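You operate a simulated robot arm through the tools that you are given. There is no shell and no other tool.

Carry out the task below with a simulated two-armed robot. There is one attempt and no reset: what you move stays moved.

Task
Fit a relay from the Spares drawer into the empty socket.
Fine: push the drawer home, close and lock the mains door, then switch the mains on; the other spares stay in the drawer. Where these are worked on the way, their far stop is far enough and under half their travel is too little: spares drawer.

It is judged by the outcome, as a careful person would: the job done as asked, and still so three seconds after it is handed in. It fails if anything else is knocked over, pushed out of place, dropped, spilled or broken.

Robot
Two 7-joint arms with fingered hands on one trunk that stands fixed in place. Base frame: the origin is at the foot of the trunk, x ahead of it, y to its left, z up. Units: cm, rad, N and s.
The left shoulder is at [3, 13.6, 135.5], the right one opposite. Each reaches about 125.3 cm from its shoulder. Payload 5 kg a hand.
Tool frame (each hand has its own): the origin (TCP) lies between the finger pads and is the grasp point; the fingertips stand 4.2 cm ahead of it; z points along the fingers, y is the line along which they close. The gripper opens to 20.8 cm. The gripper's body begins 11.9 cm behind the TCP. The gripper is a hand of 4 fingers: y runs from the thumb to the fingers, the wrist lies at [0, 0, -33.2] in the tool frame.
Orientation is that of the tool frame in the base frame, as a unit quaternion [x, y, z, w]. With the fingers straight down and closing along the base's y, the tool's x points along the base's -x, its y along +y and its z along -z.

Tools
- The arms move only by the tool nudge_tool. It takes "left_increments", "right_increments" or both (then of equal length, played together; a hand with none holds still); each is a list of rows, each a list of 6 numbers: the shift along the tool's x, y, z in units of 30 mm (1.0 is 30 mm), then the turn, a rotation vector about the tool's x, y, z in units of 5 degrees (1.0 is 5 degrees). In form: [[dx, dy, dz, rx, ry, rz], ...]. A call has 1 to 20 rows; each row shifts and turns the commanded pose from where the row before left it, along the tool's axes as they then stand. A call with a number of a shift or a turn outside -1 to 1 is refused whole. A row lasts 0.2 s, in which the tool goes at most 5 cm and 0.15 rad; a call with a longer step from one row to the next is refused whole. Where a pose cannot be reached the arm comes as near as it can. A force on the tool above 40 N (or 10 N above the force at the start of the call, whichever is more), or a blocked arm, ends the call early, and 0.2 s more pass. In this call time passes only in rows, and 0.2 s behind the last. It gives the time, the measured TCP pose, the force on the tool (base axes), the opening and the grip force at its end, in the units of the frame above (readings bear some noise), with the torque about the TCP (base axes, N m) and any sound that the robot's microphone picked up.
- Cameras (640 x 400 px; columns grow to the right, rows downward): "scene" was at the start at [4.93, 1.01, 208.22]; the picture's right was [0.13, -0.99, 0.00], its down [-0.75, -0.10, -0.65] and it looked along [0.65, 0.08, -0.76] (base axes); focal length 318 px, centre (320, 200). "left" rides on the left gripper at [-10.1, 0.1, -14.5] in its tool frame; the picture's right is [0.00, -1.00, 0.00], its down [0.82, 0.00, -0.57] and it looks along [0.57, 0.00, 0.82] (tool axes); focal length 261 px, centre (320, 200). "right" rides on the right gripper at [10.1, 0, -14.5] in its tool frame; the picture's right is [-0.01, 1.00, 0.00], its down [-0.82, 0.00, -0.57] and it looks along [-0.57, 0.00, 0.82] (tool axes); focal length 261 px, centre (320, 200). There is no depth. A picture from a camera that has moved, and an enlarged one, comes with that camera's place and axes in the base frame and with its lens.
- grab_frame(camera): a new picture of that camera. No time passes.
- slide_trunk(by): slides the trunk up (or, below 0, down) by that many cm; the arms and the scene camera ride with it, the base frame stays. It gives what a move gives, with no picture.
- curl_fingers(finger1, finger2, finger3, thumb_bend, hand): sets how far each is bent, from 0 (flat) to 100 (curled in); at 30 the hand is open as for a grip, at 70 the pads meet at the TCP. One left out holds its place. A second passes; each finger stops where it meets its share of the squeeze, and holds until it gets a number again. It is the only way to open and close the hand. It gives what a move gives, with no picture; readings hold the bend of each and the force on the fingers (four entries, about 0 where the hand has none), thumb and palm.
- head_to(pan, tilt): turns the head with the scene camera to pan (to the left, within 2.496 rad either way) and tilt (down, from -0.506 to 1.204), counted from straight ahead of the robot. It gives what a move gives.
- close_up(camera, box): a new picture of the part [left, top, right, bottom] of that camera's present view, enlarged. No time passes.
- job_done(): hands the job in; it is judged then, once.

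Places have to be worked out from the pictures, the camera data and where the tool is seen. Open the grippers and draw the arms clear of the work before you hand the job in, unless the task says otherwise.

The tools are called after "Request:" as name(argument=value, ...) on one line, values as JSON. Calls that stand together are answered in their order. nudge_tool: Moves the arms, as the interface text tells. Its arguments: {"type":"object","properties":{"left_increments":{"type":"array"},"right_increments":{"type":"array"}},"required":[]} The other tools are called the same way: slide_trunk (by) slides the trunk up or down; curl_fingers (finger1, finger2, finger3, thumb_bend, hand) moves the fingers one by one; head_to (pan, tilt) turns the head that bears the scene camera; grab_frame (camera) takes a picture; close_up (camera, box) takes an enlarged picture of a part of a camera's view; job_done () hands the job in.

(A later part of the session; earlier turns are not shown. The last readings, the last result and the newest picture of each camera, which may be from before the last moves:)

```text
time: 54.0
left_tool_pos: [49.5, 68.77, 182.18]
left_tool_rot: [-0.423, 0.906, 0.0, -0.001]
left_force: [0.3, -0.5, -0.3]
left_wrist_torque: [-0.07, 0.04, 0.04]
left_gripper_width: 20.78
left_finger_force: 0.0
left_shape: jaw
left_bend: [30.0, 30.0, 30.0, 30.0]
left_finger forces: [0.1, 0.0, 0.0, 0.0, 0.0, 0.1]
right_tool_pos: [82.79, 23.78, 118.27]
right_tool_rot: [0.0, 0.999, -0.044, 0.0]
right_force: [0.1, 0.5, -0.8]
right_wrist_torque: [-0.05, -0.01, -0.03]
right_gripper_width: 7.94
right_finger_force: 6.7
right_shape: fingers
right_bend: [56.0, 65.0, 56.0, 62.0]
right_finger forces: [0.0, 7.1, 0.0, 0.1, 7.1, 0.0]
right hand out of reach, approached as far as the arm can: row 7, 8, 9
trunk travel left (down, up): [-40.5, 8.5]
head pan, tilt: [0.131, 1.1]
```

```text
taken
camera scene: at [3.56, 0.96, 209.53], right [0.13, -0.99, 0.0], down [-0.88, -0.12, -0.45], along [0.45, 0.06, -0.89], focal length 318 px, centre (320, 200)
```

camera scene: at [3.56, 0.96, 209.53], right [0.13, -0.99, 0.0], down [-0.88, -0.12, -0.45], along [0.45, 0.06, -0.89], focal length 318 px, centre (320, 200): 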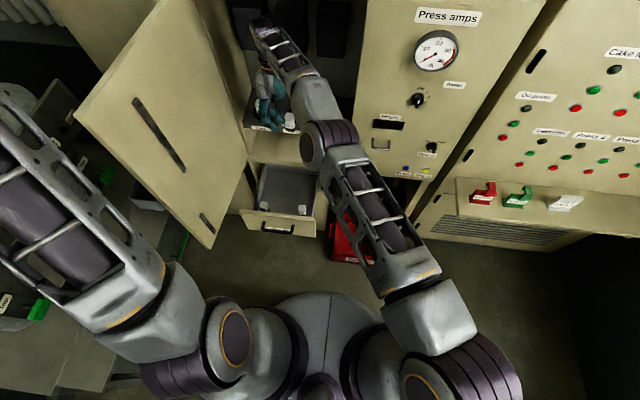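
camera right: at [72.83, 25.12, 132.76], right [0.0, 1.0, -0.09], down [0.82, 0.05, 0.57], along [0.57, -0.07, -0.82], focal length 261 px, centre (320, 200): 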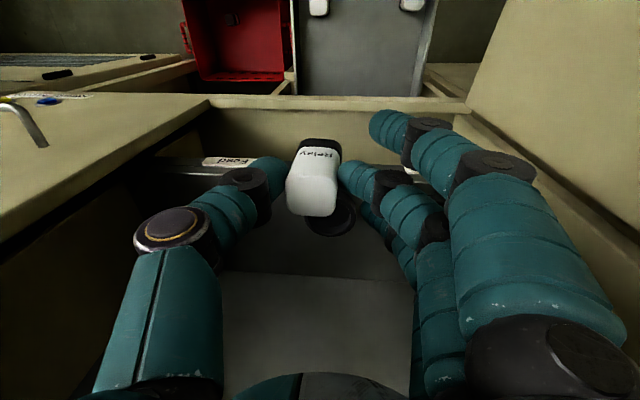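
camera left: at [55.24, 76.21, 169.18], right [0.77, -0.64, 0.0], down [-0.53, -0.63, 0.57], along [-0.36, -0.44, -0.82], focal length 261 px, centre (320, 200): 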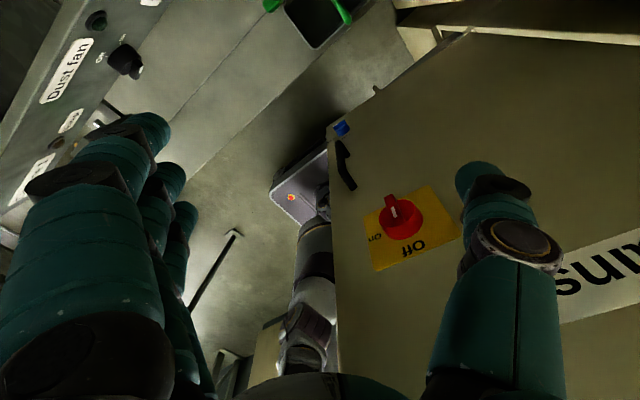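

The vertical hand reaches only x≈83, so I tilt the hand back (fingers pointing forward-down) to bring the wrist nearer; the relay can self-align about the finger-thumb axis as it seats. I pitch in place and check.

Request:
nudge_tool(right_increments=[[0, 0, 0, 0, -1, 0], [0, 0, 0, 0, -1, 0], [0, 0, 0, 0, -1, 0], [0, 0, 0, 0, -1, 0], [0, 0, 0, 0, -0.6, 0]])

Request:
grab_frame(camera="right")

Request:
grab_frame(camera="scene")

```text
time: 55.2
left_tool_pos: [49.51, 68.73, 182.19]
left_tool_rot: [-0.422, 0.906, 0.0, 0.0]
left_force: [0.3, -0.4, -0.4]
left_wrist_torque: [-0.05, 0.01, 0.0]
left_gripper_width: 20.79
left_finger_force: 0.0
left_shape: jaw
left_bend: [30.0, 30.0, 30.0, 30.0]
left_finger forces: [0.1, 0.0, 0.0, 0.0, 0.0, 0.1]
right_tool_pos: [83.16, 23.83, 118.46]
right_tool_rot: [-0.009, 0.979, -0.042, 0.2]
right_force: [0.6, -0.7, -1.1]
right_wrist_torque: [0.02, 0.05, 0.0]
right_gripper_width: 7.94
right_finger_force: 7.4
right_shape: fingers
right_bend: [56.0, 65.0, 56.0, 62.0]
right_finger forces: [0.0, 7.0, 0.1, 0.1, 7.0, 0.1]
trunk travel left (down, up): [-40.5, 8.5]
head pan, tilt: [0.131, 1.1]
```

```text
taken
camera right: at [68.17, 24.61, 127.76], right [0.0, 1.0, -0.09], down [0.53, 0.07, 0.84], along [0.85, -0.05, -0.53], focal length 261 px, centre (320, 200)
```

right: 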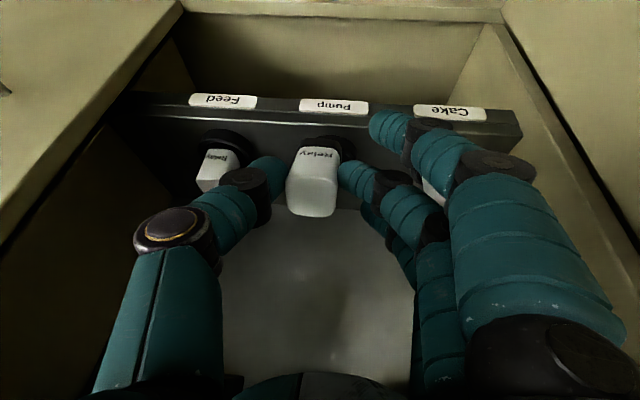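

```text
taken
camera scene: at [3.49, 0.95, 209.53], right [0.13, -0.99, 0.0], down [-0.88, -0.12, -0.45], along [0.45, 0.06, -0.89], focal length 318 px, centre (320, 200)
```

scene: 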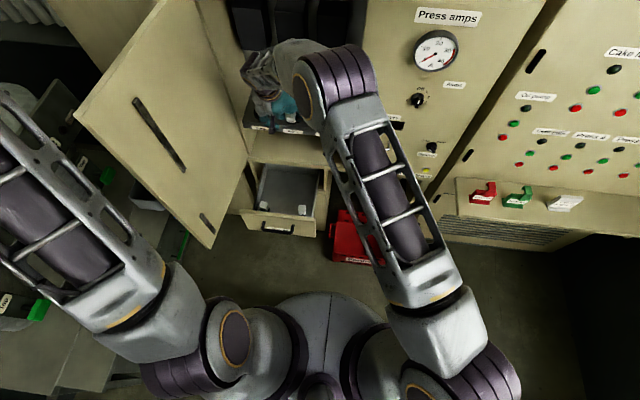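

Tilted 23°, the relay bottom centre sits at TCP+(2.6, −0.5, −5.7). I move it to just above the Pump ring (about 1 cm clearance).

Request:
nudge_tool(right_increments=[[-0.425, 0.079, 0.557, 0, 0, 0], [-0.425, 0.079, 0.557, 0, 0, 0], [-0.425, 0.079, 0.557, 0, 0, 0], [-0.425, 0.079, 0.557, 0, 0, 0], [-0.425, 0.079, 0.557, 0, 0, 0]])

Request:
close_up(camera="right", box=[220, 90, 420, 215])

Request:
close_up(camera="scene", box=[220, 60, 380, 160])

```text
time: 56.4
left_tool_pos: [49.62, 68.66, 182.25]
left_tool_rot: [-0.423, 0.906, 0.001, 0.0]
left_force: [0.2, -0.1, -1.0]
left_wrist_torque: [-0.02, 0.1, -0.01]
left_gripper_width: 20.78
left_finger_force: 0.0
left_shape: jaw
left_bend: [30.0, 30.0, 30.0, 30.0]
left_finger forces: [0.0, 0.1, 0.1, 0.0, 0.1, 0.0]
right_tool_pos: [92.42, 24.46, 113.07]
right_tool_rot: [-0.009, 0.979, -0.042, 0.198]
right_force: [1.4, 0.6, -0.9]
right_wrist_torque: [-0.04, 0.13, -0.01]
right_gripper_width: 7.92
right_finger_force: 6.9
right_shape: fingers
right_bend: [56.0, 65.0, 56.0, 62.0]
right_finger forces: [0.0, 6.8, 0.1, 0.0, 6.9, 0.1]
trunk travel left (down, up): [-40.5, 8.5]
head pan, tilt: [0.131, 1.1]
```

```text
3.20 times, centred on (320, 152) of right
camera zoom: at [77.54, 25.26, 122.43], right [0.0, 1.0, -0.09], down [0.53, 0.07, 0.84], along [0.85, -0.05, -0.53], focal length 834 px, centre (320, 352)
```

zoom: 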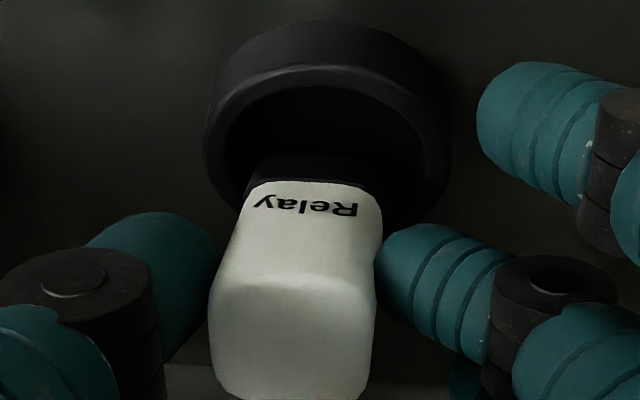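

```text
4.00 times, centred on (300, 110) of scene
camera zoom: at [3.66, 0.89, 209.53], right [0.13, -0.99, 0.0], down [-0.88, -0.12, -0.45], along [0.45, 0.06, -0.89], focal length 1270 px, centre (400, 560)
```

zoom: 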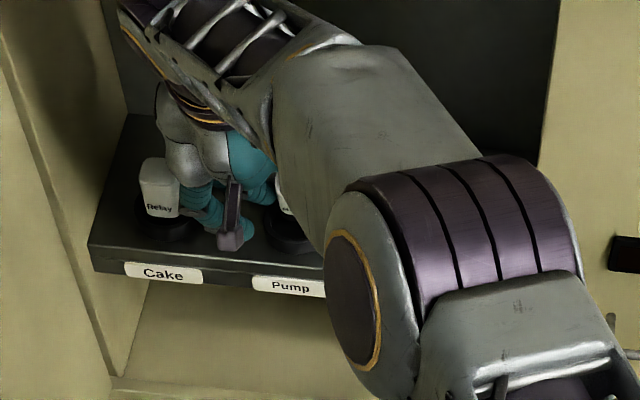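

The base is over the ring, ~0.25 cm toward −y. I correct that and lower 2.2 cm in small steps, watching forces.

Request:
nudge_tool(right_increments=[[0.08, 0.06, 0.16, 0, 0, 0], [0.08, 0.04, 0.16, 0, 0, 0], [0.08, 0.025, 0.165, 0, 0, 0], [0.08, 0.025, 0.165, 0, 0, 0]])

Request:
close_up(camera="right", box=[220, 90, 420, 215])

```text
time: 57.4
left_tool_pos: [49.34, 68.71, 182.38]
left_tool_rot: [-0.423, 0.906, 0.0, 0.001]
left_force: [-0.5, 0.5, -0.7]
left_wrist_torque: [-0.03, -0.01, 0.03]
left_gripper_width: 20.78
left_finger_force: 0.1
left_shape: jaw
left_bend: [30.0, 30.0, 30.0, 30.0]
left_finger forces: [0.0, 0.0, 0.0, 0.0, 0.1, 0.1]
right_tool_pos: [92.06, 24.83, 110.9]
right_tool_rot: [-0.008, 0.979, -0.043, 0.201]
right_force: [-5.3, 3.1, 8.4]
right_wrist_torque: [0.25, 0.15, 0.0]
right_gripper_width: 7.81
right_finger_force: 8.8
right_shape: fingers
right_bend: [56.0, 65.0, 56.0, 62.0]
right_finger forces: [3.6, 8.2, 0.0, 0.0, 5.6, 0.0]
trunk travel left (down, up): [-40.5, 8.5]
head pan, tilt: [0.131, 1.1]
```

```text
3.20 times, centred on (320, 152) of right
camera zoom: at [77.08, 25.62, 120.26], right [0.0, 1.0, -0.08], down [0.53, 0.07, 0.84], along [0.85, -0.05, -0.53], focal length 834 px, centre (320, 352)
```

zoom: 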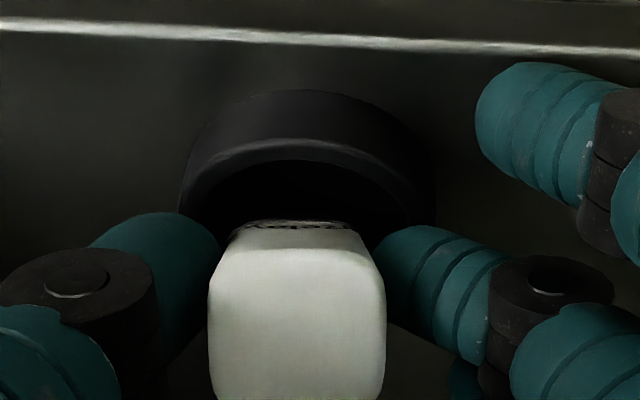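

Pressing made the relay pivot the wrong way in the grip (now ~45° lean) because the contact was ahead of the grip axis. I lift it back out of the ring and retreat a bit to inspect it.

Request:
nudge_tool(right_increments=[[-0.163, -0.036, -0.382, 0, 0, 0], [-0.163, -0.036, -0.382, 0, 0, 0], [-0.326, -0.072, -0.764, 0, 0, 0], [0.997, 0, -0.425, 0, 0, 0], [0.997, 0, -0.425, 0, 0, 0], [0.997, 0, -0.425, 0, 0, 0], [0.997, 0, -0.425, 0, 0, 0]])

Request:
grab_frame(camera="right")

Request:
close_up(camera="scene", box=[220, 60, 380, 160])

```text
time: 59.0
left_tool_pos: [49.26, 68.68, 182.34]
left_tool_rot: [-0.422, 0.907, 0.0, 0.001]
left_force: [-1.1, -0.5, 1.1]
left_wrist_torque: [-0.01, -0.2, 0.04]
left_gripper_width: 20.79
left_finger_force: 0.0
left_shape: jaw
left_bend: [30.0, 30.0, 30.0, 30.0]
left_finger forces: [0.1, 0.0, 0.0, 0.0, 0.0, 0.0]
right_tool_pos: [78.89, 24.65, 115.86]
right_tool_rot: [-0.007, 0.979, -0.044, 0.199]
right_force: [-0.1, -0.3, -0.9]
right_wrist_torque: [0.03, -0.04, -0.04]
right_gripper_width: 7.95
right_finger_force: 6.9
right_shape: fingers
right_bend: [56.0, 65.0, 56.0, 62.0]
right_finger forces: [0.0, 6.6, 0.0, 0.0, 6.5, 0.1]
trunk travel left (down, up): [-40.5, 8.5]
head pan, tilt: [0.131, 1.1]
```

```text
taken
camera right: at [63.93, 25.51, 125.25], right [0.01, 1.0, -0.09], down [0.53, 0.07, 0.84], along [0.85, -0.05, -0.53], focal length 261 px, centre (320, 200)
```

right: 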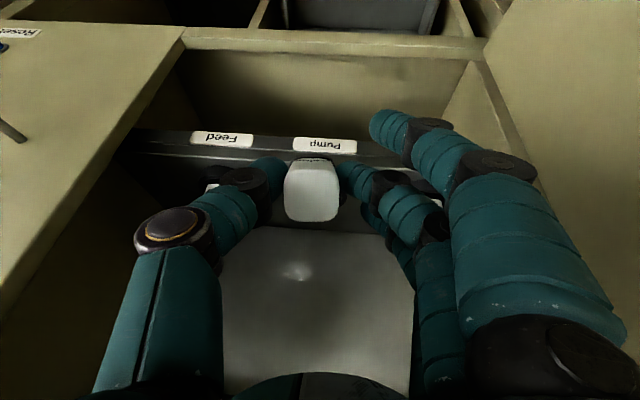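

```text
4.00 times, centred on (300, 110) of scene
camera zoom: at [3.26, 0.89, 209.54], right [0.13, -0.99, 0.0], down [-0.88, -0.12, -0.45], along [0.45, 0.06, -0.89], focal length 1270 px, centre (400, 560)
```

zoom: 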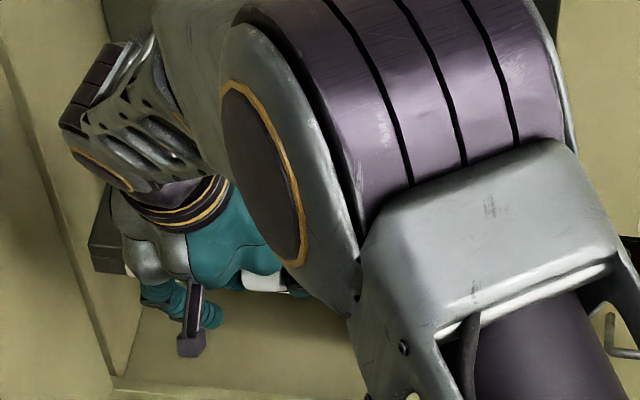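

I zoom on the relay in the hand to measure its pivot angle.

Request:
close_up(camera="right", box=[256, 130, 384, 230])

```text
4.00 times, centred on (320, 180) of right
camera zoom: at [63.93, 25.51, 125.25], right [0.01, 1.0, -0.09], down [0.53, 0.07, 0.84], along [0.85, -0.05, -0.53], focal length 1043 px, centre (320, 280)
```

zoom: 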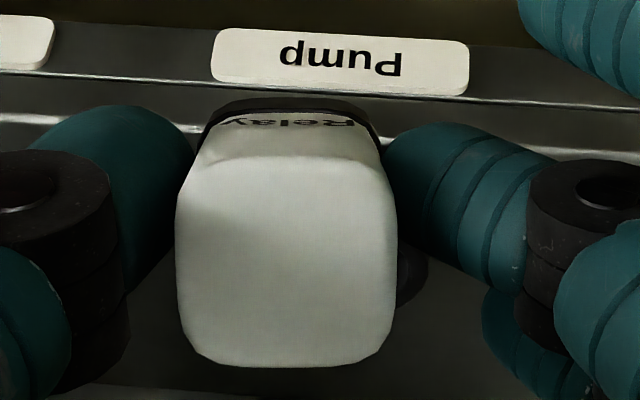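

The relay has pivoted ~17° relative to the hand. The safest fix is to stand it back on the drawer floor (further back, x≈77) and re-grasp it with the hand tilted, so it will be upright when the hand is tilted at the socket. I back away from the shelf and swing the hand so the relay is near upright.

Request:
nudge_tool(right_increments=[[0.92, 0, -0.392, 0, 0, 0], [0.92, 0, -0.392, 0, 0, 0], [0.92, 0, -0.392, 0, 0, 0], [0.92, 0, -0.392, 0, 0, 0], [0, 0, 0, 0, 1, 0], [0, 0, 0, 0, 1, 0], [0, 0, 0, 0, 1, 0], [0, 0, 0, 0, 1, 0], [0, 0, 0, 0, 1, 0], [0, 0, 0, 0, 1, 0]])

Request:
slide_trunk(by=-26)

Request:
grab_frame(camera="right")

Request:
close_up(camera="right", box=[240, 120, 400, 220])

Request:
close_up(camera="scene", box=[212, 90, 372, 190])

```text
time: 61.2
left_tool_pos: [49.57, 68.56, 182.25]
left_tool_rot: [-0.422, 0.906, 0.001, 0.001]
left_force: [0.4, -0.5, 0.0]
left_wrist_torque: [0.01, 0.05, 0.01]
left_gripper_width: 20.75
left_finger_force: 0.2
left_shape: jaw
left_bend: [30.0, 30.0, 30.0, 30.0]
left_finger forces: [0.0, 0.0, 0.1, 0.0, 0.0, 0.1]
right_tool_pos: [67.19, 24.75, 116.09]
right_tool_rot: [0.003, 0.997, -0.043, -0.062]
right_force: [0.5, 0.8, 0.2]
right_wrist_torque: [0.02, 0.0, 0.0]
right_gripper_width: 7.95
right_finger_force: 6.8
right_shape: fingers
right_bend: [56.0, 65.0, 56.0, 62.0]
right_finger forces: [0.0, 6.6, 0.0, 0.1, 6.5, 0.0]
trunk travel left (down, up): [-40.5, 8.5]
head pan, tilt: [0.131, 1.1]
```

```text
time: 63.9
left_tool_pos: [49.53, 68.57, 156.4]
left_tool_rot: [-0.422, 0.906, 0.0, 0.0]
left_force: [-1.1, -0.3, 0.1]
left_wrist_torque: [-0.01, -0.01, -0.02]
left_gripper_width: 20.78
left_finger_force: 0.0
left_shape: jaw
left_bend: [30.0, 30.0, 30.0, 30.0]
left_finger forces: [0.1, 0.0, 0.0, 0.0, 0.0, 0.0]
right_tool_pos: [67.12, 24.87, 90.14]
right_tool_rot: [0.003, 0.997, -0.043, -0.061]
right_force: [0.0, -0.2, -0.7]
right_wrist_torque: [0.02, -0.02, -0.01]
right_gripper_width: 7.94
right_finger_force: 6.4
right_shape: fingers
right_bend: [56.0, 65.0, 56.0, 62.0]
right_finger forces: [0.0, 6.5, 0.0, 0.0, 6.5, 0.0]
trunk travel left (down, up): [-14.5, 34.5]
head pan, tilt: [0.131, 1.1]
```

```text
taken
camera right: at [58.92, 26.18, 105.65], right [0.01, 1.0, -0.09], down [0.88, 0.04, 0.47], along [0.47, -0.08, -0.88], focal length 261 px, centre (320, 200)
```

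right: 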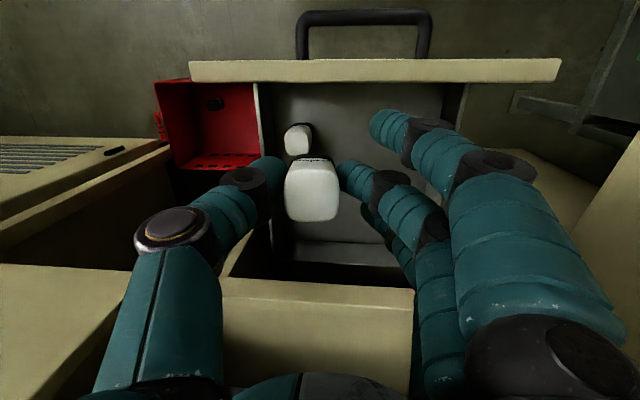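

```text
4.00 times, centred on (320, 170) of right
camera zoom: at [58.92, 26.18, 105.65], right [0.01, 1.0, -0.09], down [0.88, 0.04, 0.47], along [0.47, -0.08, -0.88], focal length 1043 px, centre (320, 320)
```

zoom: 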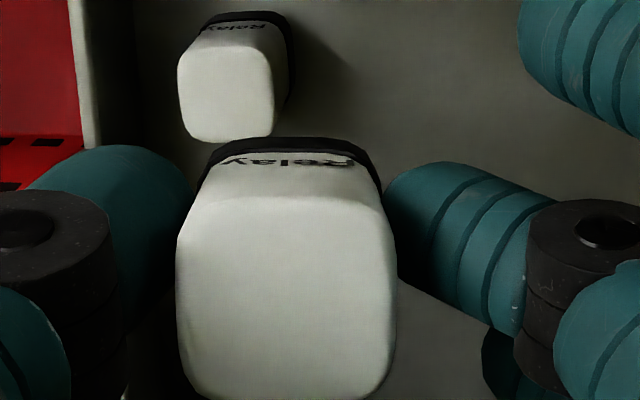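

```text
4.00 times, centred on (292, 140) of scene
camera zoom: at [3.49, 0.82, 183.56], right [0.13, -0.99, 0.0], down [-0.88, -0.12, -0.45], along [0.45, 0.06, -0.89], focal length 1270 px, centre (432, 440)
```

zoom: 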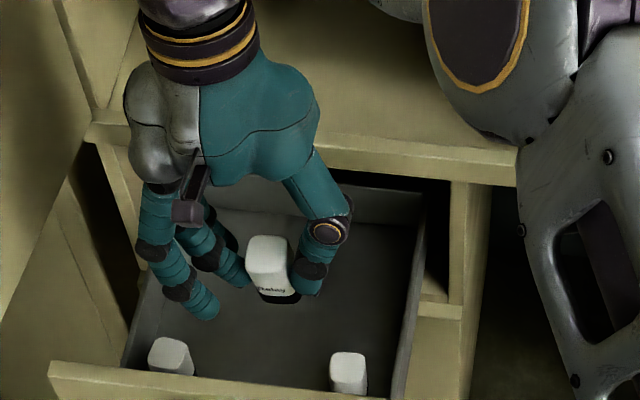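

Relay now leans only ~10° with the hand tilted −7°. I retract the outer fingers slightly and move to above the clear spot at x≈77, y≈28 in the drawer.

Request:
curl_fingers(hand="right", finger1=60, finger3=60)

Request:
nudge_tool(right_increments=[[-0.621, 0.286, 0.915, 0, 0, 0], [-0.621, 0.286, 0.915, 0, 0, 0], [-0.621, 0.286, 0.915, 0, 0, 0], [-0.621, 0.286, 0.915, 0, 0, 0], [-0.621, 0.286, 0.915, 0, 0, 0], [-0.621, 0.286, 0.915, 0, 0, 0]])

Request:
grab_frame(camera="right")

Request:
close_up(camera="scene", box=[212, 90, 372, 190])

```text
time: 64.9
left_tool_pos: [49.59, 68.69, 156.25]
left_tool_rot: [-0.423, 0.906, 0.0, 0.0]
left_force: [0.0, 0.6, 0.2]
left_wrist_torque: [0.0, 0.01, 0.0]
left_gripper_width: 20.77
left_finger_force: 0.2
left_shape: jaw
left_bend: [30.0, 30.0, 30.0, 30.0]
left_finger forces: [0.0, 0.0, 0.0, 0.1, 0.0, 0.1]
right_tool_pos: [67.21, 24.9, 90.07]
right_tool_rot: [0.003, 0.997, -0.043, -0.061]
right_force: [0.6, 0.2, -0.9]
right_wrist_torque: [-0.04, 0.02, -0.01]
right_gripper_width: 7.02
right_finger_force: 7.1
right_shape: fingers
right_bend: [60.0, 65.0, 60.0, 62.0]
right_finger forces: [0.0, 6.7, 0.1, 0.0, 6.5, 0.0]
trunk travel left (down, up): [-14.5, 34.5]
head pan, tilt: [0.131, 1.1]
```

```text
time: 66.3
left_tool_pos: [49.55, 68.39, 156.31]
left_tool_rot: [-0.422, 0.907, 0.0, 0.0]
left_force: [1.8, -1.8, -0.5]
left_wrist_torque: [0.21, 0.2, -0.03]
left_gripper_width: 20.79
left_finger_force: 0.2
left_shape: jaw
left_bend: [30.0, 30.0, 30.0, 30.0]
left_finger forces: [0.0, 0.0, 0.0, 0.1, 0.1, 0.0]
right_tool_pos: [74.09, 25.82, 73.34]
right_tool_rot: [0.003, 0.997, -0.043, -0.062]
right_force: [-0.4, 1.4, 0.4]
right_wrist_torque: [-0.18, -0.06, 0.02]
right_gripper_width: 7.01
right_finger_force: 6.4
right_shape: fingers
right_bend: [60.0, 65.0, 60.0, 62.0]
right_finger forces: [0.0, 6.6, 0.0, 0.1, 6.5, 0.0]
right hand out of reach, approached as far as the arm can: row 5, 6
trunk travel left (down, up): [-14.5, 34.5]
head pan, tilt: [0.131, 1.1]
```

```text
taken
camera right: at [65.88, 27.16, 88.84], right [0.0, 1.0, -0.09], down [0.88, 0.04, 0.46], along [0.47, -0.08, -0.88], focal length 261 px, centre (320, 200)
```

right: 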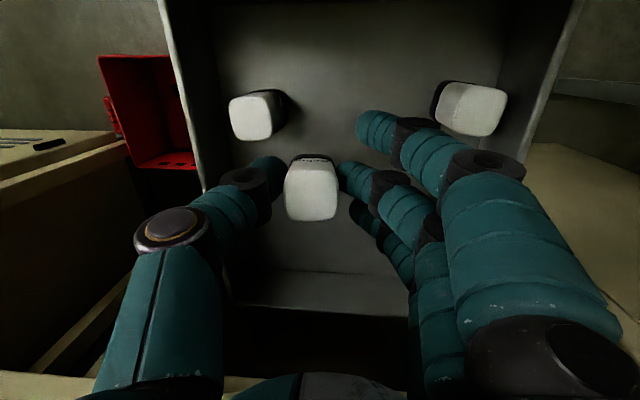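

```text
4.00 times, centred on (292, 140) of scene
camera zoom: at [3.61, 0.66, 183.53], right [0.13, -0.99, 0.0], down [-0.88, -0.12, -0.45], along [0.45, 0.06, -0.89], focal length 1270 px, centre (432, 440)
```

zoom: 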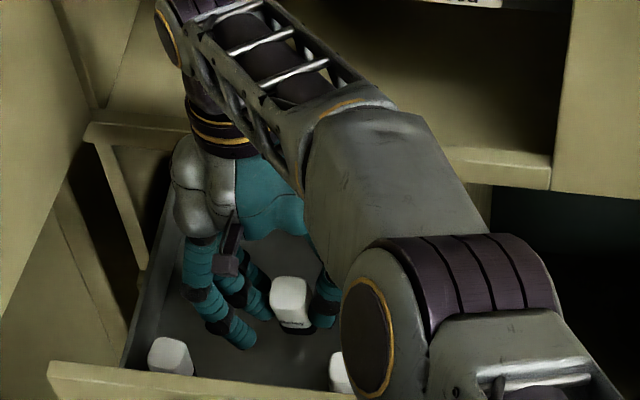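

That's the reach limit for this tilt, which is fine: this spot (relay bottom ≈ [74.5, 25.3]) is clear of the other spares. I lower straight down toward the drawer floor.

Request:
nudge_tool(right_increments=[[0.2, 0.05, 0.5, 0, 0, 0], [0.014, 0.053, 0.5, 0, 0, 0], [0.014, 0.053, 0.5, 0, 0, 0], [0, 0.03, 0.3, 0, 0, 0]])

Request:
close_up(camera="right", box=[240, 120, 400, 220])

Request:
close_up(camera="scene", box=[212, 110, 340, 190])

```text
time: 67.1
left_tool_pos: [49.42, 68.51, 156.27]
left_tool_rot: [-0.422, 0.906, 0.0, -0.001]
left_force: [0.9, -0.3, -0.2]
left_wrist_torque: [0.0, 0.14, 0.0]
left_gripper_width: 20.78
left_finger_force: 0.1
left_shape: jaw
left_bend: [30.0, 30.0, 30.0, 30.0]
left_finger forces: [0.0, 0.1, 0.1, 0.0, 0.0, 0.1]
right_tool_pos: [73.4, 26.01, 69.95]
right_tool_rot: [0.004, 0.998, -0.042, -0.056]
right_force: [0.7, 2.2, 15.7]
right_wrist_torque: [-0.68, 0.29, -0.04]
right_gripper_width: 6.95
right_finger_force: 16.9
right_shape: fingers
right_bend: [60.0, 65.0, 60.0, 63.0]
right_finger forces: [0.1, 7.8, 0.1, 0.0, 25.1, 0.0]
trunk travel left (down, up): [-14.5, 34.5]
head pan, tilt: [0.131, 1.1]
stopped in row 4 (right hand): the force on the tool passed its limit at 47 N (the readings are from after the stop); the commanded pose is now the measured one
```

```text
4.00 times, centred on (320, 170) of right
camera zoom: at [64.98, 27.29, 85.38], right [0.01, 1.0, -0.08], down [0.88, 0.03, 0.48], along [0.48, -0.08, -0.88], focal length 1043 px, centre (320, 320)
```

zoom: 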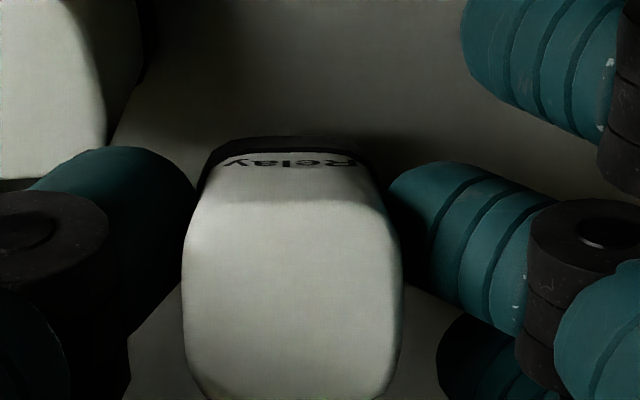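

```text
5.00 times, centred on (276, 150) of scene
camera zoom: at [3.44, 0.81, 183.55], right [0.13, -0.99, 0.0], down [-0.88, -0.12, -0.45], along [0.45, 0.06, -0.89], focal length 1588 px, centre (540, 450)
```

zoom: 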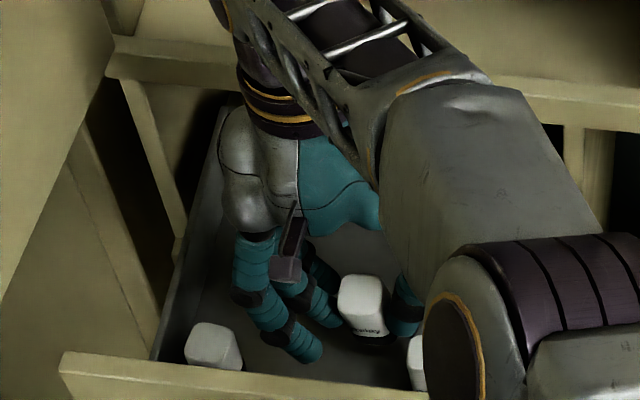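

Something resisted at z≈70 with the thumb reading 25 N. I look at the full views before moving.

Request:
grab_frame(camera="right")

Request:
close_up(camera="right", box=[120, 90, 312, 210])

Request:
grab_frame(camera="scene")

```text
taken
camera right: at [64.98, 27.29, 85.38], right [0.01, 1.0, -0.08], down [0.88, 0.03, 0.48], along [0.48, -0.08, -0.88], focal length 261 px, centre (320, 200)
```

right: 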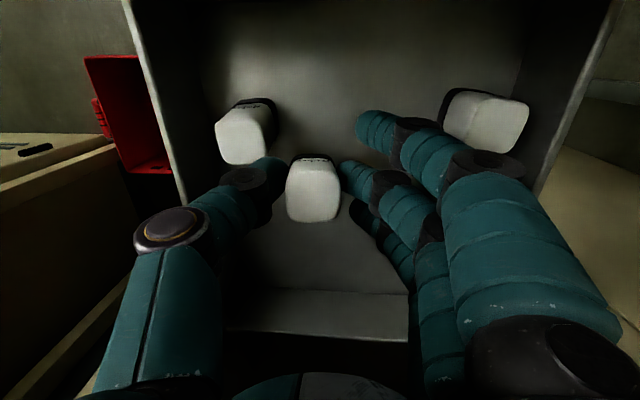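

```text
3.33 times, centred on (216, 150) of right
camera zoom: at [64.98, 27.29, 85.38], right [0.01, 1.0, -0.08], down [0.88, 0.03, 0.48], along [0.48, -0.08, -0.88], focal length 869 px, centre (667, 367)
```

zoom: 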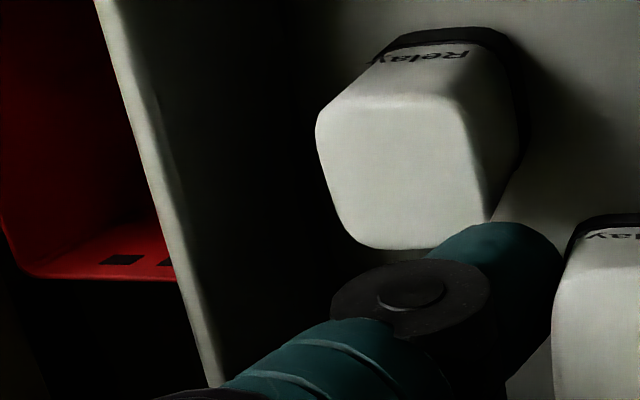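

```text
taken
camera scene: at [3.44, 0.81, 183.55], right [0.13, -0.99, 0.0], down [-0.88, -0.12, -0.45], along [0.45, 0.06, -0.89], focal length 318 px, centre (320, 200)
```

scene: 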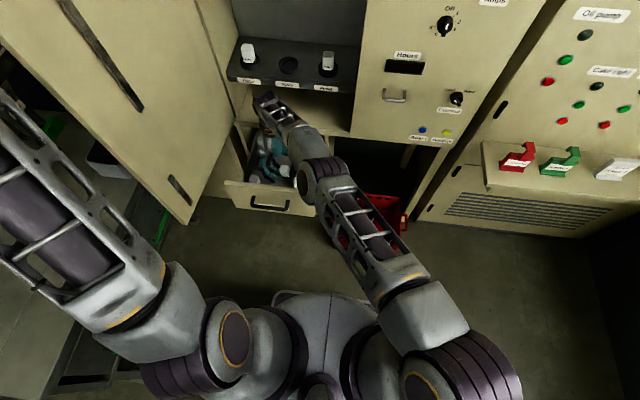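

The contact point computed from force and torque (≈[71.3, 21]) is the thumb knuckle resting on the corner of the right-hand spare. I lift 2.5 cm at once and shift to the middle (y≈28) where there is room on both sides.

Request:
nudge_tool(right_increments=[[0.05, -0.035, -0.41, 0, 0, 0], [0.05, -0.035, -0.41, 0, 0, 0], [0.17, 0.33, 0, 0, 0, 0], [0.17, 0.33, 0, 0, 0, 0]])

Request:
grab_frame(camera="right")

```text
time: 68.1
left_tool_pos: [49.46, 68.58, 156.34]
left_tool_rot: [-0.423, 0.906, 0.0, 0.001]
left_force: [0.3, 0.2, -0.2]
left_wrist_torque: [0.01, 0.01, -0.01]
left_gripper_width: 20.78
left_finger_force: 0.0
left_shape: jaw
left_bend: [30.0, 30.0, 30.0, 30.0]
left_finger forces: [0.0, 0.0, 0.0, 0.0, 0.0, 0.1]
right_tool_pos: [72.5, 27.78, 72.22]
right_tool_rot: [0.004, 0.998, -0.042, -0.056]
right_force: [0.5, 0.1, -1.4]
right_wrist_torque: [0.0, -0.02, -0.01]
right_gripper_width: 7.03
right_finger_force: 5.9
right_shape: fingers
right_bend: [60.0, 65.0, 60.0, 62.0]
right_finger forces: [0.1, 6.0, 0.0, 0.0, 5.9, 0.0]
trunk travel left (down, up): [-14.5, 34.5]
head pan, tilt: [0.131, 1.1]
```

```text
taken
camera right: at [64.02, 29.14, 87.67], right [0.01, 1.0, -0.08], down [0.88, 0.03, 0.47], along [0.48, -0.08, -0.88], focal length 261 px, centre (320, 200)
```

right: 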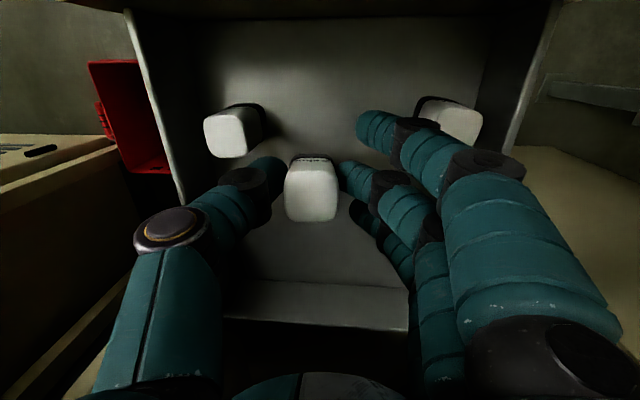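

Both neighbours stand undisturbed and clearances look fine. I lower 3.6 cm and check.

Request:
nudge_tool(right_increments=[[-0.044, 0.034, 0.395, 0, 0, 0], [-0.044, 0.034, 0.395, 0, 0, 0], [-0.044, 0.034, 0.395, 0, 0, 0]])

Request:
close_up(camera="right", box=[192, 80, 496, 270])

```text
time: 68.9
left_tool_pos: [49.57, 68.63, 156.23]
left_tool_rot: [-0.422, 0.907, 0.001, -0.001]
left_force: [-0.1, 0.0, 0.6]
left_wrist_torque: [0.01, -0.01, -0.04]
left_gripper_width: 20.77
left_finger_force: 0.0
left_shape: jaw
left_bend: [30.0, 30.0, 30.0, 30.0]
left_finger forces: [0.0, 0.0, 0.1, 0.0, 0.0, 0.1]
right_tool_pos: [71.9, 27.5, 68.65]
right_tool_rot: [0.005, 0.997, -0.043, -0.057]
right_force: [0.4, -0.6, -1.5]
right_wrist_torque: [0.02, 0.0, -0.02]
right_gripper_width: 7.05
right_finger_force: 6.0
right_shape: fingers
right_bend: [60.0, 65.0, 60.0, 62.0]
right_finger forces: [0.0, 6.0, 0.1, 0.1, 6.0, 0.0]
right hand out of reach, approached as far as the arm can: row 3
trunk travel left (down, up): [-14.5, 34.5]
head pan, tilt: [0.131, 1.1]
```

```text
2.11 times, centred on (344, 175) of right
camera zoom: at [63.59, 28.8, 84.13], right [0.01, 1.0, -0.08], down [0.88, 0.03, 0.47], along [0.48, -0.08, -0.88], focal length 549 px, centre (270, 253)
```

zoom: 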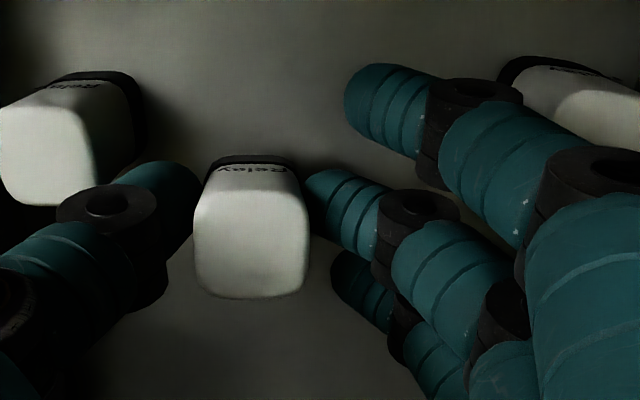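

Close to the reach limit, so I use the trunk for the last vertical bit: lower 1.0 cm and read the force.

Request:
slide_trunk(by=-1.0)

Request:
close_up(camera="right", box=[240, 120, 400, 220])

```text
time: 69.5
left_tool_pos: [49.47, 68.54, 155.34]
left_tool_rot: [-0.422, 0.906, 0.0, 0.0]
left_force: [0.6, -0.1, 0.7]
left_wrist_torque: [-0.03, -0.07, -0.01]
left_gripper_width: 20.77
left_finger_force: 0.0
left_shape: jaw
left_bend: [30.0, 30.0, 30.0, 30.0]
left_finger forces: [0.0, 0.1, 0.0, 0.0, 0.0, 0.0]
right_tool_pos: [71.93, 27.47, 67.83]
right_tool_rot: [0.004, 0.998, -0.041, -0.056]
right_force: [0.1, -0.3, 0.1]
right_wrist_torque: [0.03, 0.0, -0.02]
right_gripper_width: 7.03
right_finger_force: 5.7
right_shape: fingers
right_bend: [60.0, 65.0, 60.0, 62.0]
right_finger forces: [0.0, 6.0, 0.0, 0.0, 6.0, 0.0]
trunk travel left (down, up): [-13.5, 35.5]
head pan, tilt: [0.131, 1.1]
```

```text
4.00 times, centred on (320, 170) of right
camera zoom: at [63.57, 28.81, 83.19], right [0.01, 1.0, -0.08], down [0.88, 0.03, 0.47], along [0.48, -0.08, -0.88], focal length 1043 px, centre (320, 320)
```

zoom: 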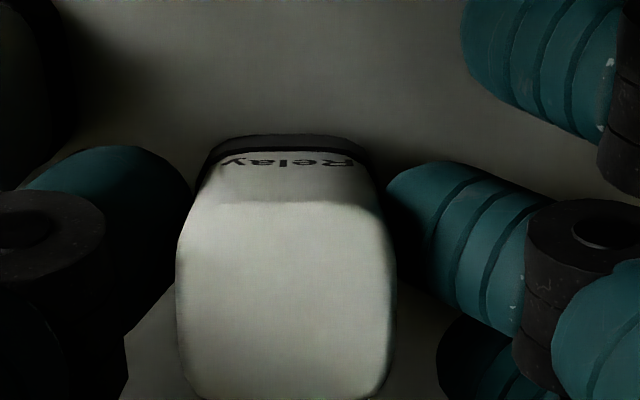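

No clear contact yet; I lower another 0.6 cm.

Request:
slide_trunk(by=-0.6)

Request:
close_up(camera="right", box=[240, 120, 400, 220])

```text
time: 70.1
left_tool_pos: [49.49, 68.6, 154.68]
left_tool_rot: [-0.423, 0.906, -0.001, 0.0]
left_force: [-0.6, -0.8, 0.2]
left_wrist_torque: [0.04, 0.0, 0.0]
left_gripper_width: 20.79
left_finger_force: 0.0
left_shape: jaw
left_bend: [30.0, 30.0, 30.0, 30.0]
left_finger forces: [0.0, 0.1, 0.1, 0.0, 0.0, 0.0]
right_tool_pos: [72.05, 27.48, 67.11]
right_tool_rot: [0.003, 0.998, -0.041, -0.055]
right_force: [-0.3, -0.7, -1.0]
right_wrist_torque: [0.02, 0.01, 0.03]
right_gripper_width: 7.02
right_finger_force: 6.2
right_shape: fingers
right_bend: [60.0, 65.0, 60.0, 62.0]
right_finger forces: [0.0, 5.9, 0.1, 0.0, 5.9, 0.0]
trunk travel left (down, up): [-12.9, 36.1]
head pan, tilt: [0.131, 1.1]
```

```text
4.00 times, centred on (320, 170) of right
camera zoom: at [63.56, 28.79, 82.59], right [0.01, 1.0, -0.08], down [0.88, 0.03, 0.47], along [0.48, -0.08, -0.88], focal length 1043 px, centre (320, 320)
```

zoom: 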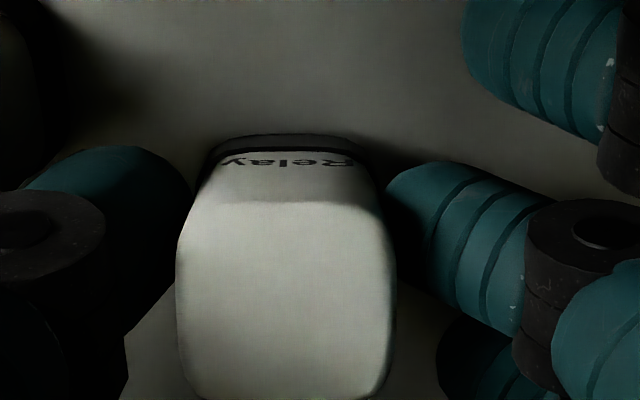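

Still hanging free; another 0.5 cm.

Request:
slide_trunk(by=-0.5)

Request:
close_up(camera="right", box=[240, 120, 400, 220])

```text
time: 70.6
left_tool_pos: [49.35, 68.52, 154.15]
left_tool_rot: [-0.422, 0.907, 0.0, 0.0]
left_force: [-0.4, -0.5, 0.1]
left_wrist_torque: [0.07, -0.04, 0.0]
left_gripper_width: 20.77
left_finger_force: 0.0
left_shape: jaw
left_bend: [30.0, 30.0, 30.0, 30.0]
left_finger forces: [0.0, 0.0, 0.1, 0.0, 0.1, 0.1]
right_tool_pos: [72.06, 27.45, 66.63]
right_tool_rot: [0.004, 0.998, -0.042, -0.055]
right_force: [-0.2, 0.3, -1.1]
right_wrist_torque: [0.02, -0.02, 0.0]
right_gripper_width: 7.05
right_finger_force: 6.2
right_shape: fingers
right_bend: [60.0, 65.0, 60.0, 62.0]
right_finger forces: [0.1, 6.0, 0.0, 0.0, 5.9, 0.1]
trunk travel left (down, up): [-12.4, 36.6]
head pan, tilt: [0.131, 1.1]
```

```text
4.00 times, centred on (320, 170) of right
camera zoom: at [63.56, 28.8, 82.08], right [0.01, 1.0, -0.08], down [0.88, 0.03, 0.47], along [0.48, -0.08, -0.88], focal length 1043 px, centre (320, 320)
```

zoom: 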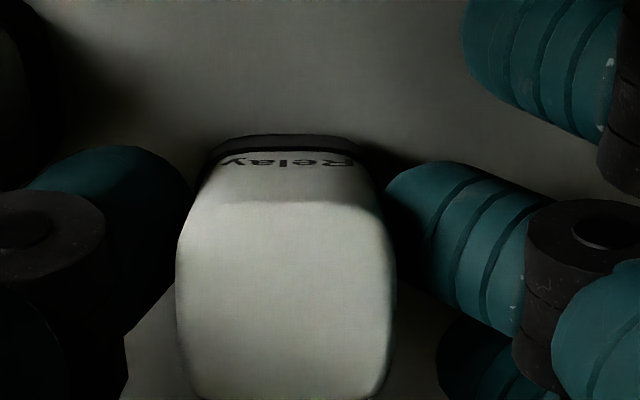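

Still free; I continue in 0.5 cm steps.

Request:
slide_trunk(by=-0.5)

Request:
slide_trunk(by=-0.3)

Request:
close_up(camera="right", box=[240, 120, 400, 220])

```text
time: 71.1
left_tool_pos: [49.53, 68.66, 153.68]
left_tool_rot: [-0.422, 0.906, 0.0, 0.0]
left_force: [-1.1, 0.3, 1.1]
left_wrist_torque: [0.04, -0.02, 0.01]
left_gripper_width: 20.79
left_finger_force: 0.1
left_shape: jaw
left_bend: [30.0, 30.0, 30.0, 30.0]
left_finger forces: [0.0, 0.1, 0.0, 0.0, 0.0, 0.1]
right_tool_pos: [71.96, 27.52, 66.08]
right_tool_rot: [0.005, 0.998, -0.042, -0.055]
right_force: [-1.2, -1.0, 1.0]
right_wrist_torque: [0.01, 0.01, -0.04]
right_gripper_width: 7.04
right_finger_force: 6.4
right_shape: fingers
right_bend: [60.0, 65.0, 60.0, 62.0]
right_finger forces: [0.0, 6.8, 0.0, 0.0, 7.1, 0.0]
trunk travel left (down, up): [-11.9, 37.1]
head pan, tilt: [0.131, 1.1]
```

```text
time: 71.7
left_tool_pos: [49.44, 68.56, 153.35]
left_tool_rot: [-0.422, 0.907, 0.0, 0.0]
left_force: [1.1, 0.7, 0.2]
left_wrist_torque: [0.01, 0.0, -0.01]
left_gripper_width: 20.8
left_finger_force: 0.0
left_shape: jaw
left_bend: [30.0, 30.0, 30.0, 30.0]
left_finger forces: [0.1, 0.0, 0.0, 0.1, 0.0, 0.1]
right_tool_pos: [71.89, 27.4, 65.86]
right_tool_rot: [0.004, 0.998, -0.041, -0.056]
right_force: [0.9, -2.3, 9.8]
right_wrist_torque: [-0.18, 0.03, 0.03]
right_gripper_width: 7.18
right_finger_force: 8.4
right_shape: fingers
right_bend: [60.0, 66.0, 60.0, 62.0]
right_finger forces: [0.1, 6.8, 0.0, 0.0, 10.4, 0.0]
trunk travel left (down, up): [-11.6, 37.4]
head pan, tilt: [0.131, 1.1]
```

```text
4.00 times, centred on (320, 170) of right
camera zoom: at [63.59, 28.78, 81.35], right [0.01, 1.0, -0.08], down [0.88, 0.03, 0.48], along [0.48, -0.08, -0.88], focal length 1043 px, centre (320, 320)
```

zoom: 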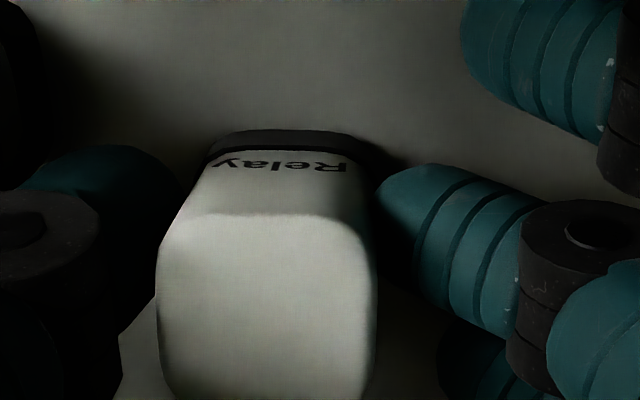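

Contact: 10 N and the relay has begun to right itself on the floor. I open only the middle finger (and the thumb by a hair, to stay off the neighbouring spare) to let it stand.

Request:
curl_fingers(hand="right", finger2=58, thumb_bend=61)

Request:
close_up(camera="right", box=[192, 80, 496, 270])

```text
time: 72.7
left_tool_pos: [49.46, 68.56, 153.39]
left_tool_rot: [-0.423, 0.906, 0.001, 0.0]
left_force: [0.2, -0.5, 0.1]
left_wrist_torque: [-0.02, 0.01, -0.01]
left_gripper_width: 20.8
left_finger_force: 0.1
left_shape: jaw
left_bend: [30.0, 30.0, 30.0, 30.0]
left_finger forces: [0.0, 0.1, 0.0, 0.0, 0.0, 0.0]
right_tool_pos: [71.81, 27.51, 65.87]
right_tool_rot: [0.003, 0.997, -0.042, -0.057]
right_force: [0.6, -0.6, 0.2]
right_wrist_torque: [0.0, -0.01, -0.02]
right_gripper_width: 6.94
right_finger_force: 0.0
right_shape: fingers
right_bend: [60.0, 57.0, 60.0, 61.0]
right_finger forces: [0.1, 0.0, 0.1, 0.0, 0.1, 0.1]
trunk travel left (down, up): [-11.6, 37.4]
head pan, tilt: [0.131, 1.1]
```

```text
2.11 times, centred on (344, 175) of right
camera zoom: at [63.56, 28.81, 81.24], right [0.01, 1.0, -0.08], down [0.88, 0.03, 0.47], along [0.48, -0.08, -0.88], focal length 549 px, centre (270, 253)
```

zoom: 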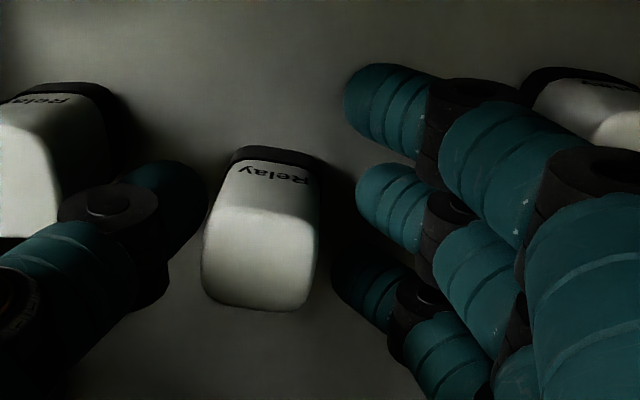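

The relay stands free and upright at about [72.2, 27.3]. I raise the hand off it with the trunk, then set the hand to +12° tilt, no roll, 5° yaw to match the relay.

Request:
slide_trunk(by=10)

Request:
nudge_tool(right_increments=[[0, 0, 0, 0, -1, 0], [0, 0, 0, 0, -1, 0], [0, 0, 0, 0, -1, 0], [0, 0, 0, -1, -0.7, 0]])

Request:
grab_frame(camera="right")

Request:
close_up(camera="right", box=[192, 60, 448, 220])

Request:
close_up(camera="scene", box=[212, 110, 340, 190])

```text
time: 74.0
left_tool_pos: [49.43, 68.75, 163.31]
left_tool_rot: [-0.422, 0.906, 0.001, 0.0]
left_force: [1.0, -0.2, 0.6]
left_wrist_torque: [-0.03, 0.05, 0.02]
left_gripper_width: 20.77
left_finger_force: 0.0
left_shape: jaw
left_bend: [30.0, 30.0, 30.0, 30.0]
left_finger forces: [0.1, 0.0, 0.0, 0.0, 0.1, 0.1]
right_tool_pos: [71.82, 27.53, 75.68]
right_tool_rot: [0.003, 0.998, -0.041, -0.057]
right_force: [0.0, 0.4, -1.2]
right_wrist_torque: [-0.04, -0.03, 0.01]
right_gripper_width: 6.96
right_finger_force: 0.1
right_shape: fingers
right_bend: [60.0, 57.0, 60.0, 61.0]
right_finger forces: [0.1, 0.0, 0.0, 0.0, 0.1, 0.0]
trunk travel left (down, up): [-21.6, 27.4]
head pan, tilt: [0.131, 1.1]
```

```text
time: 75.0
left_tool_pos: [49.53, 68.51, 163.38]
left_tool_rot: [-0.423, 0.906, 0.0, 0.001]
left_force: [-1.0, -1.2, -0.6]
left_wrist_torque: [0.07, -0.09, 0.05]
left_gripper_width: 20.77
left_finger_force: 0.2
left_shape: jaw
left_bend: [30.0, 30.0, 30.0, 30.0]
left_finger forces: [0.0, 0.1, 0.0, 0.1, 0.0, 0.0]
right_tool_pos: [71.91, 27.38, 75.87]
right_tool_rot: [-0.007, 0.994, 0.003, 0.106]
right_force: [0.1, -0.3, 0.3]
right_wrist_torque: [0.02, -0.06, -0.01]
right_gripper_width: 6.93
right_finger_force: 0.0
right_shape: fingers
right_bend: [60.0, 57.0, 60.0, 61.0]
right_finger forces: [0.0, 0.0, 0.0, 0.0, 0.0, 0.0]
trunk travel left (down, up): [-21.6, 27.4]
head pan, tilt: [0.131, 1.1]
```

```text
taken
camera right: at [59.06, 27.29, 87.93], right [-0.01, 1.0, 0.0], down [0.68, 0.0, 0.73], along [0.73, 0.01, -0.68], focal length 261 px, centre (320, 200)
```

right: 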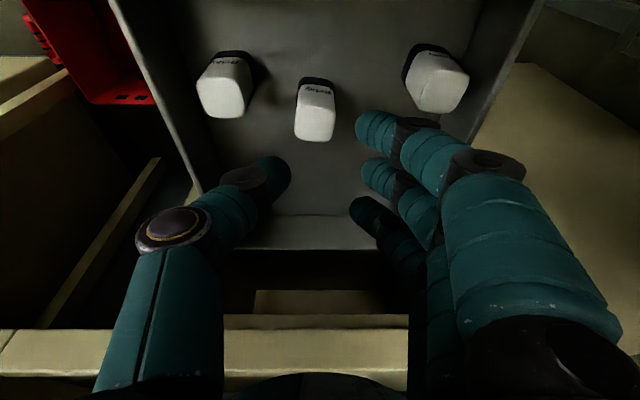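

```text
2.50 times, centred on (320, 140) of right
camera zoom: at [59.06, 27.29, 87.93], right [-0.01, 1.0, 0.0], down [0.68, 0.0, 0.73], along [0.73, 0.01, -0.68], focal length 652 px, centre (320, 350)
```

zoom: 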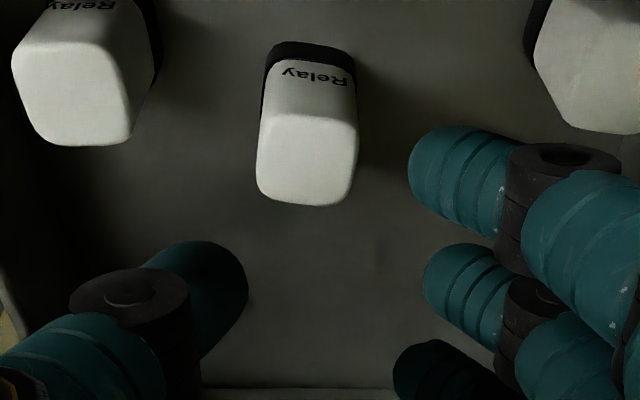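

```text
5.00 times, centred on (276, 150) of scene
camera zoom: at [3.42, 0.7, 190.64], right [0.13, -0.99, 0.0], down [-0.88, -0.12, -0.45], along [0.45, 0.06, -0.89], focal length 1588 px, centre (540, 450)
```

zoom: 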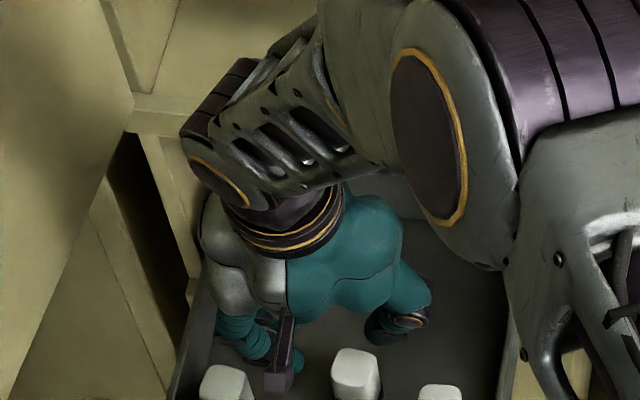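

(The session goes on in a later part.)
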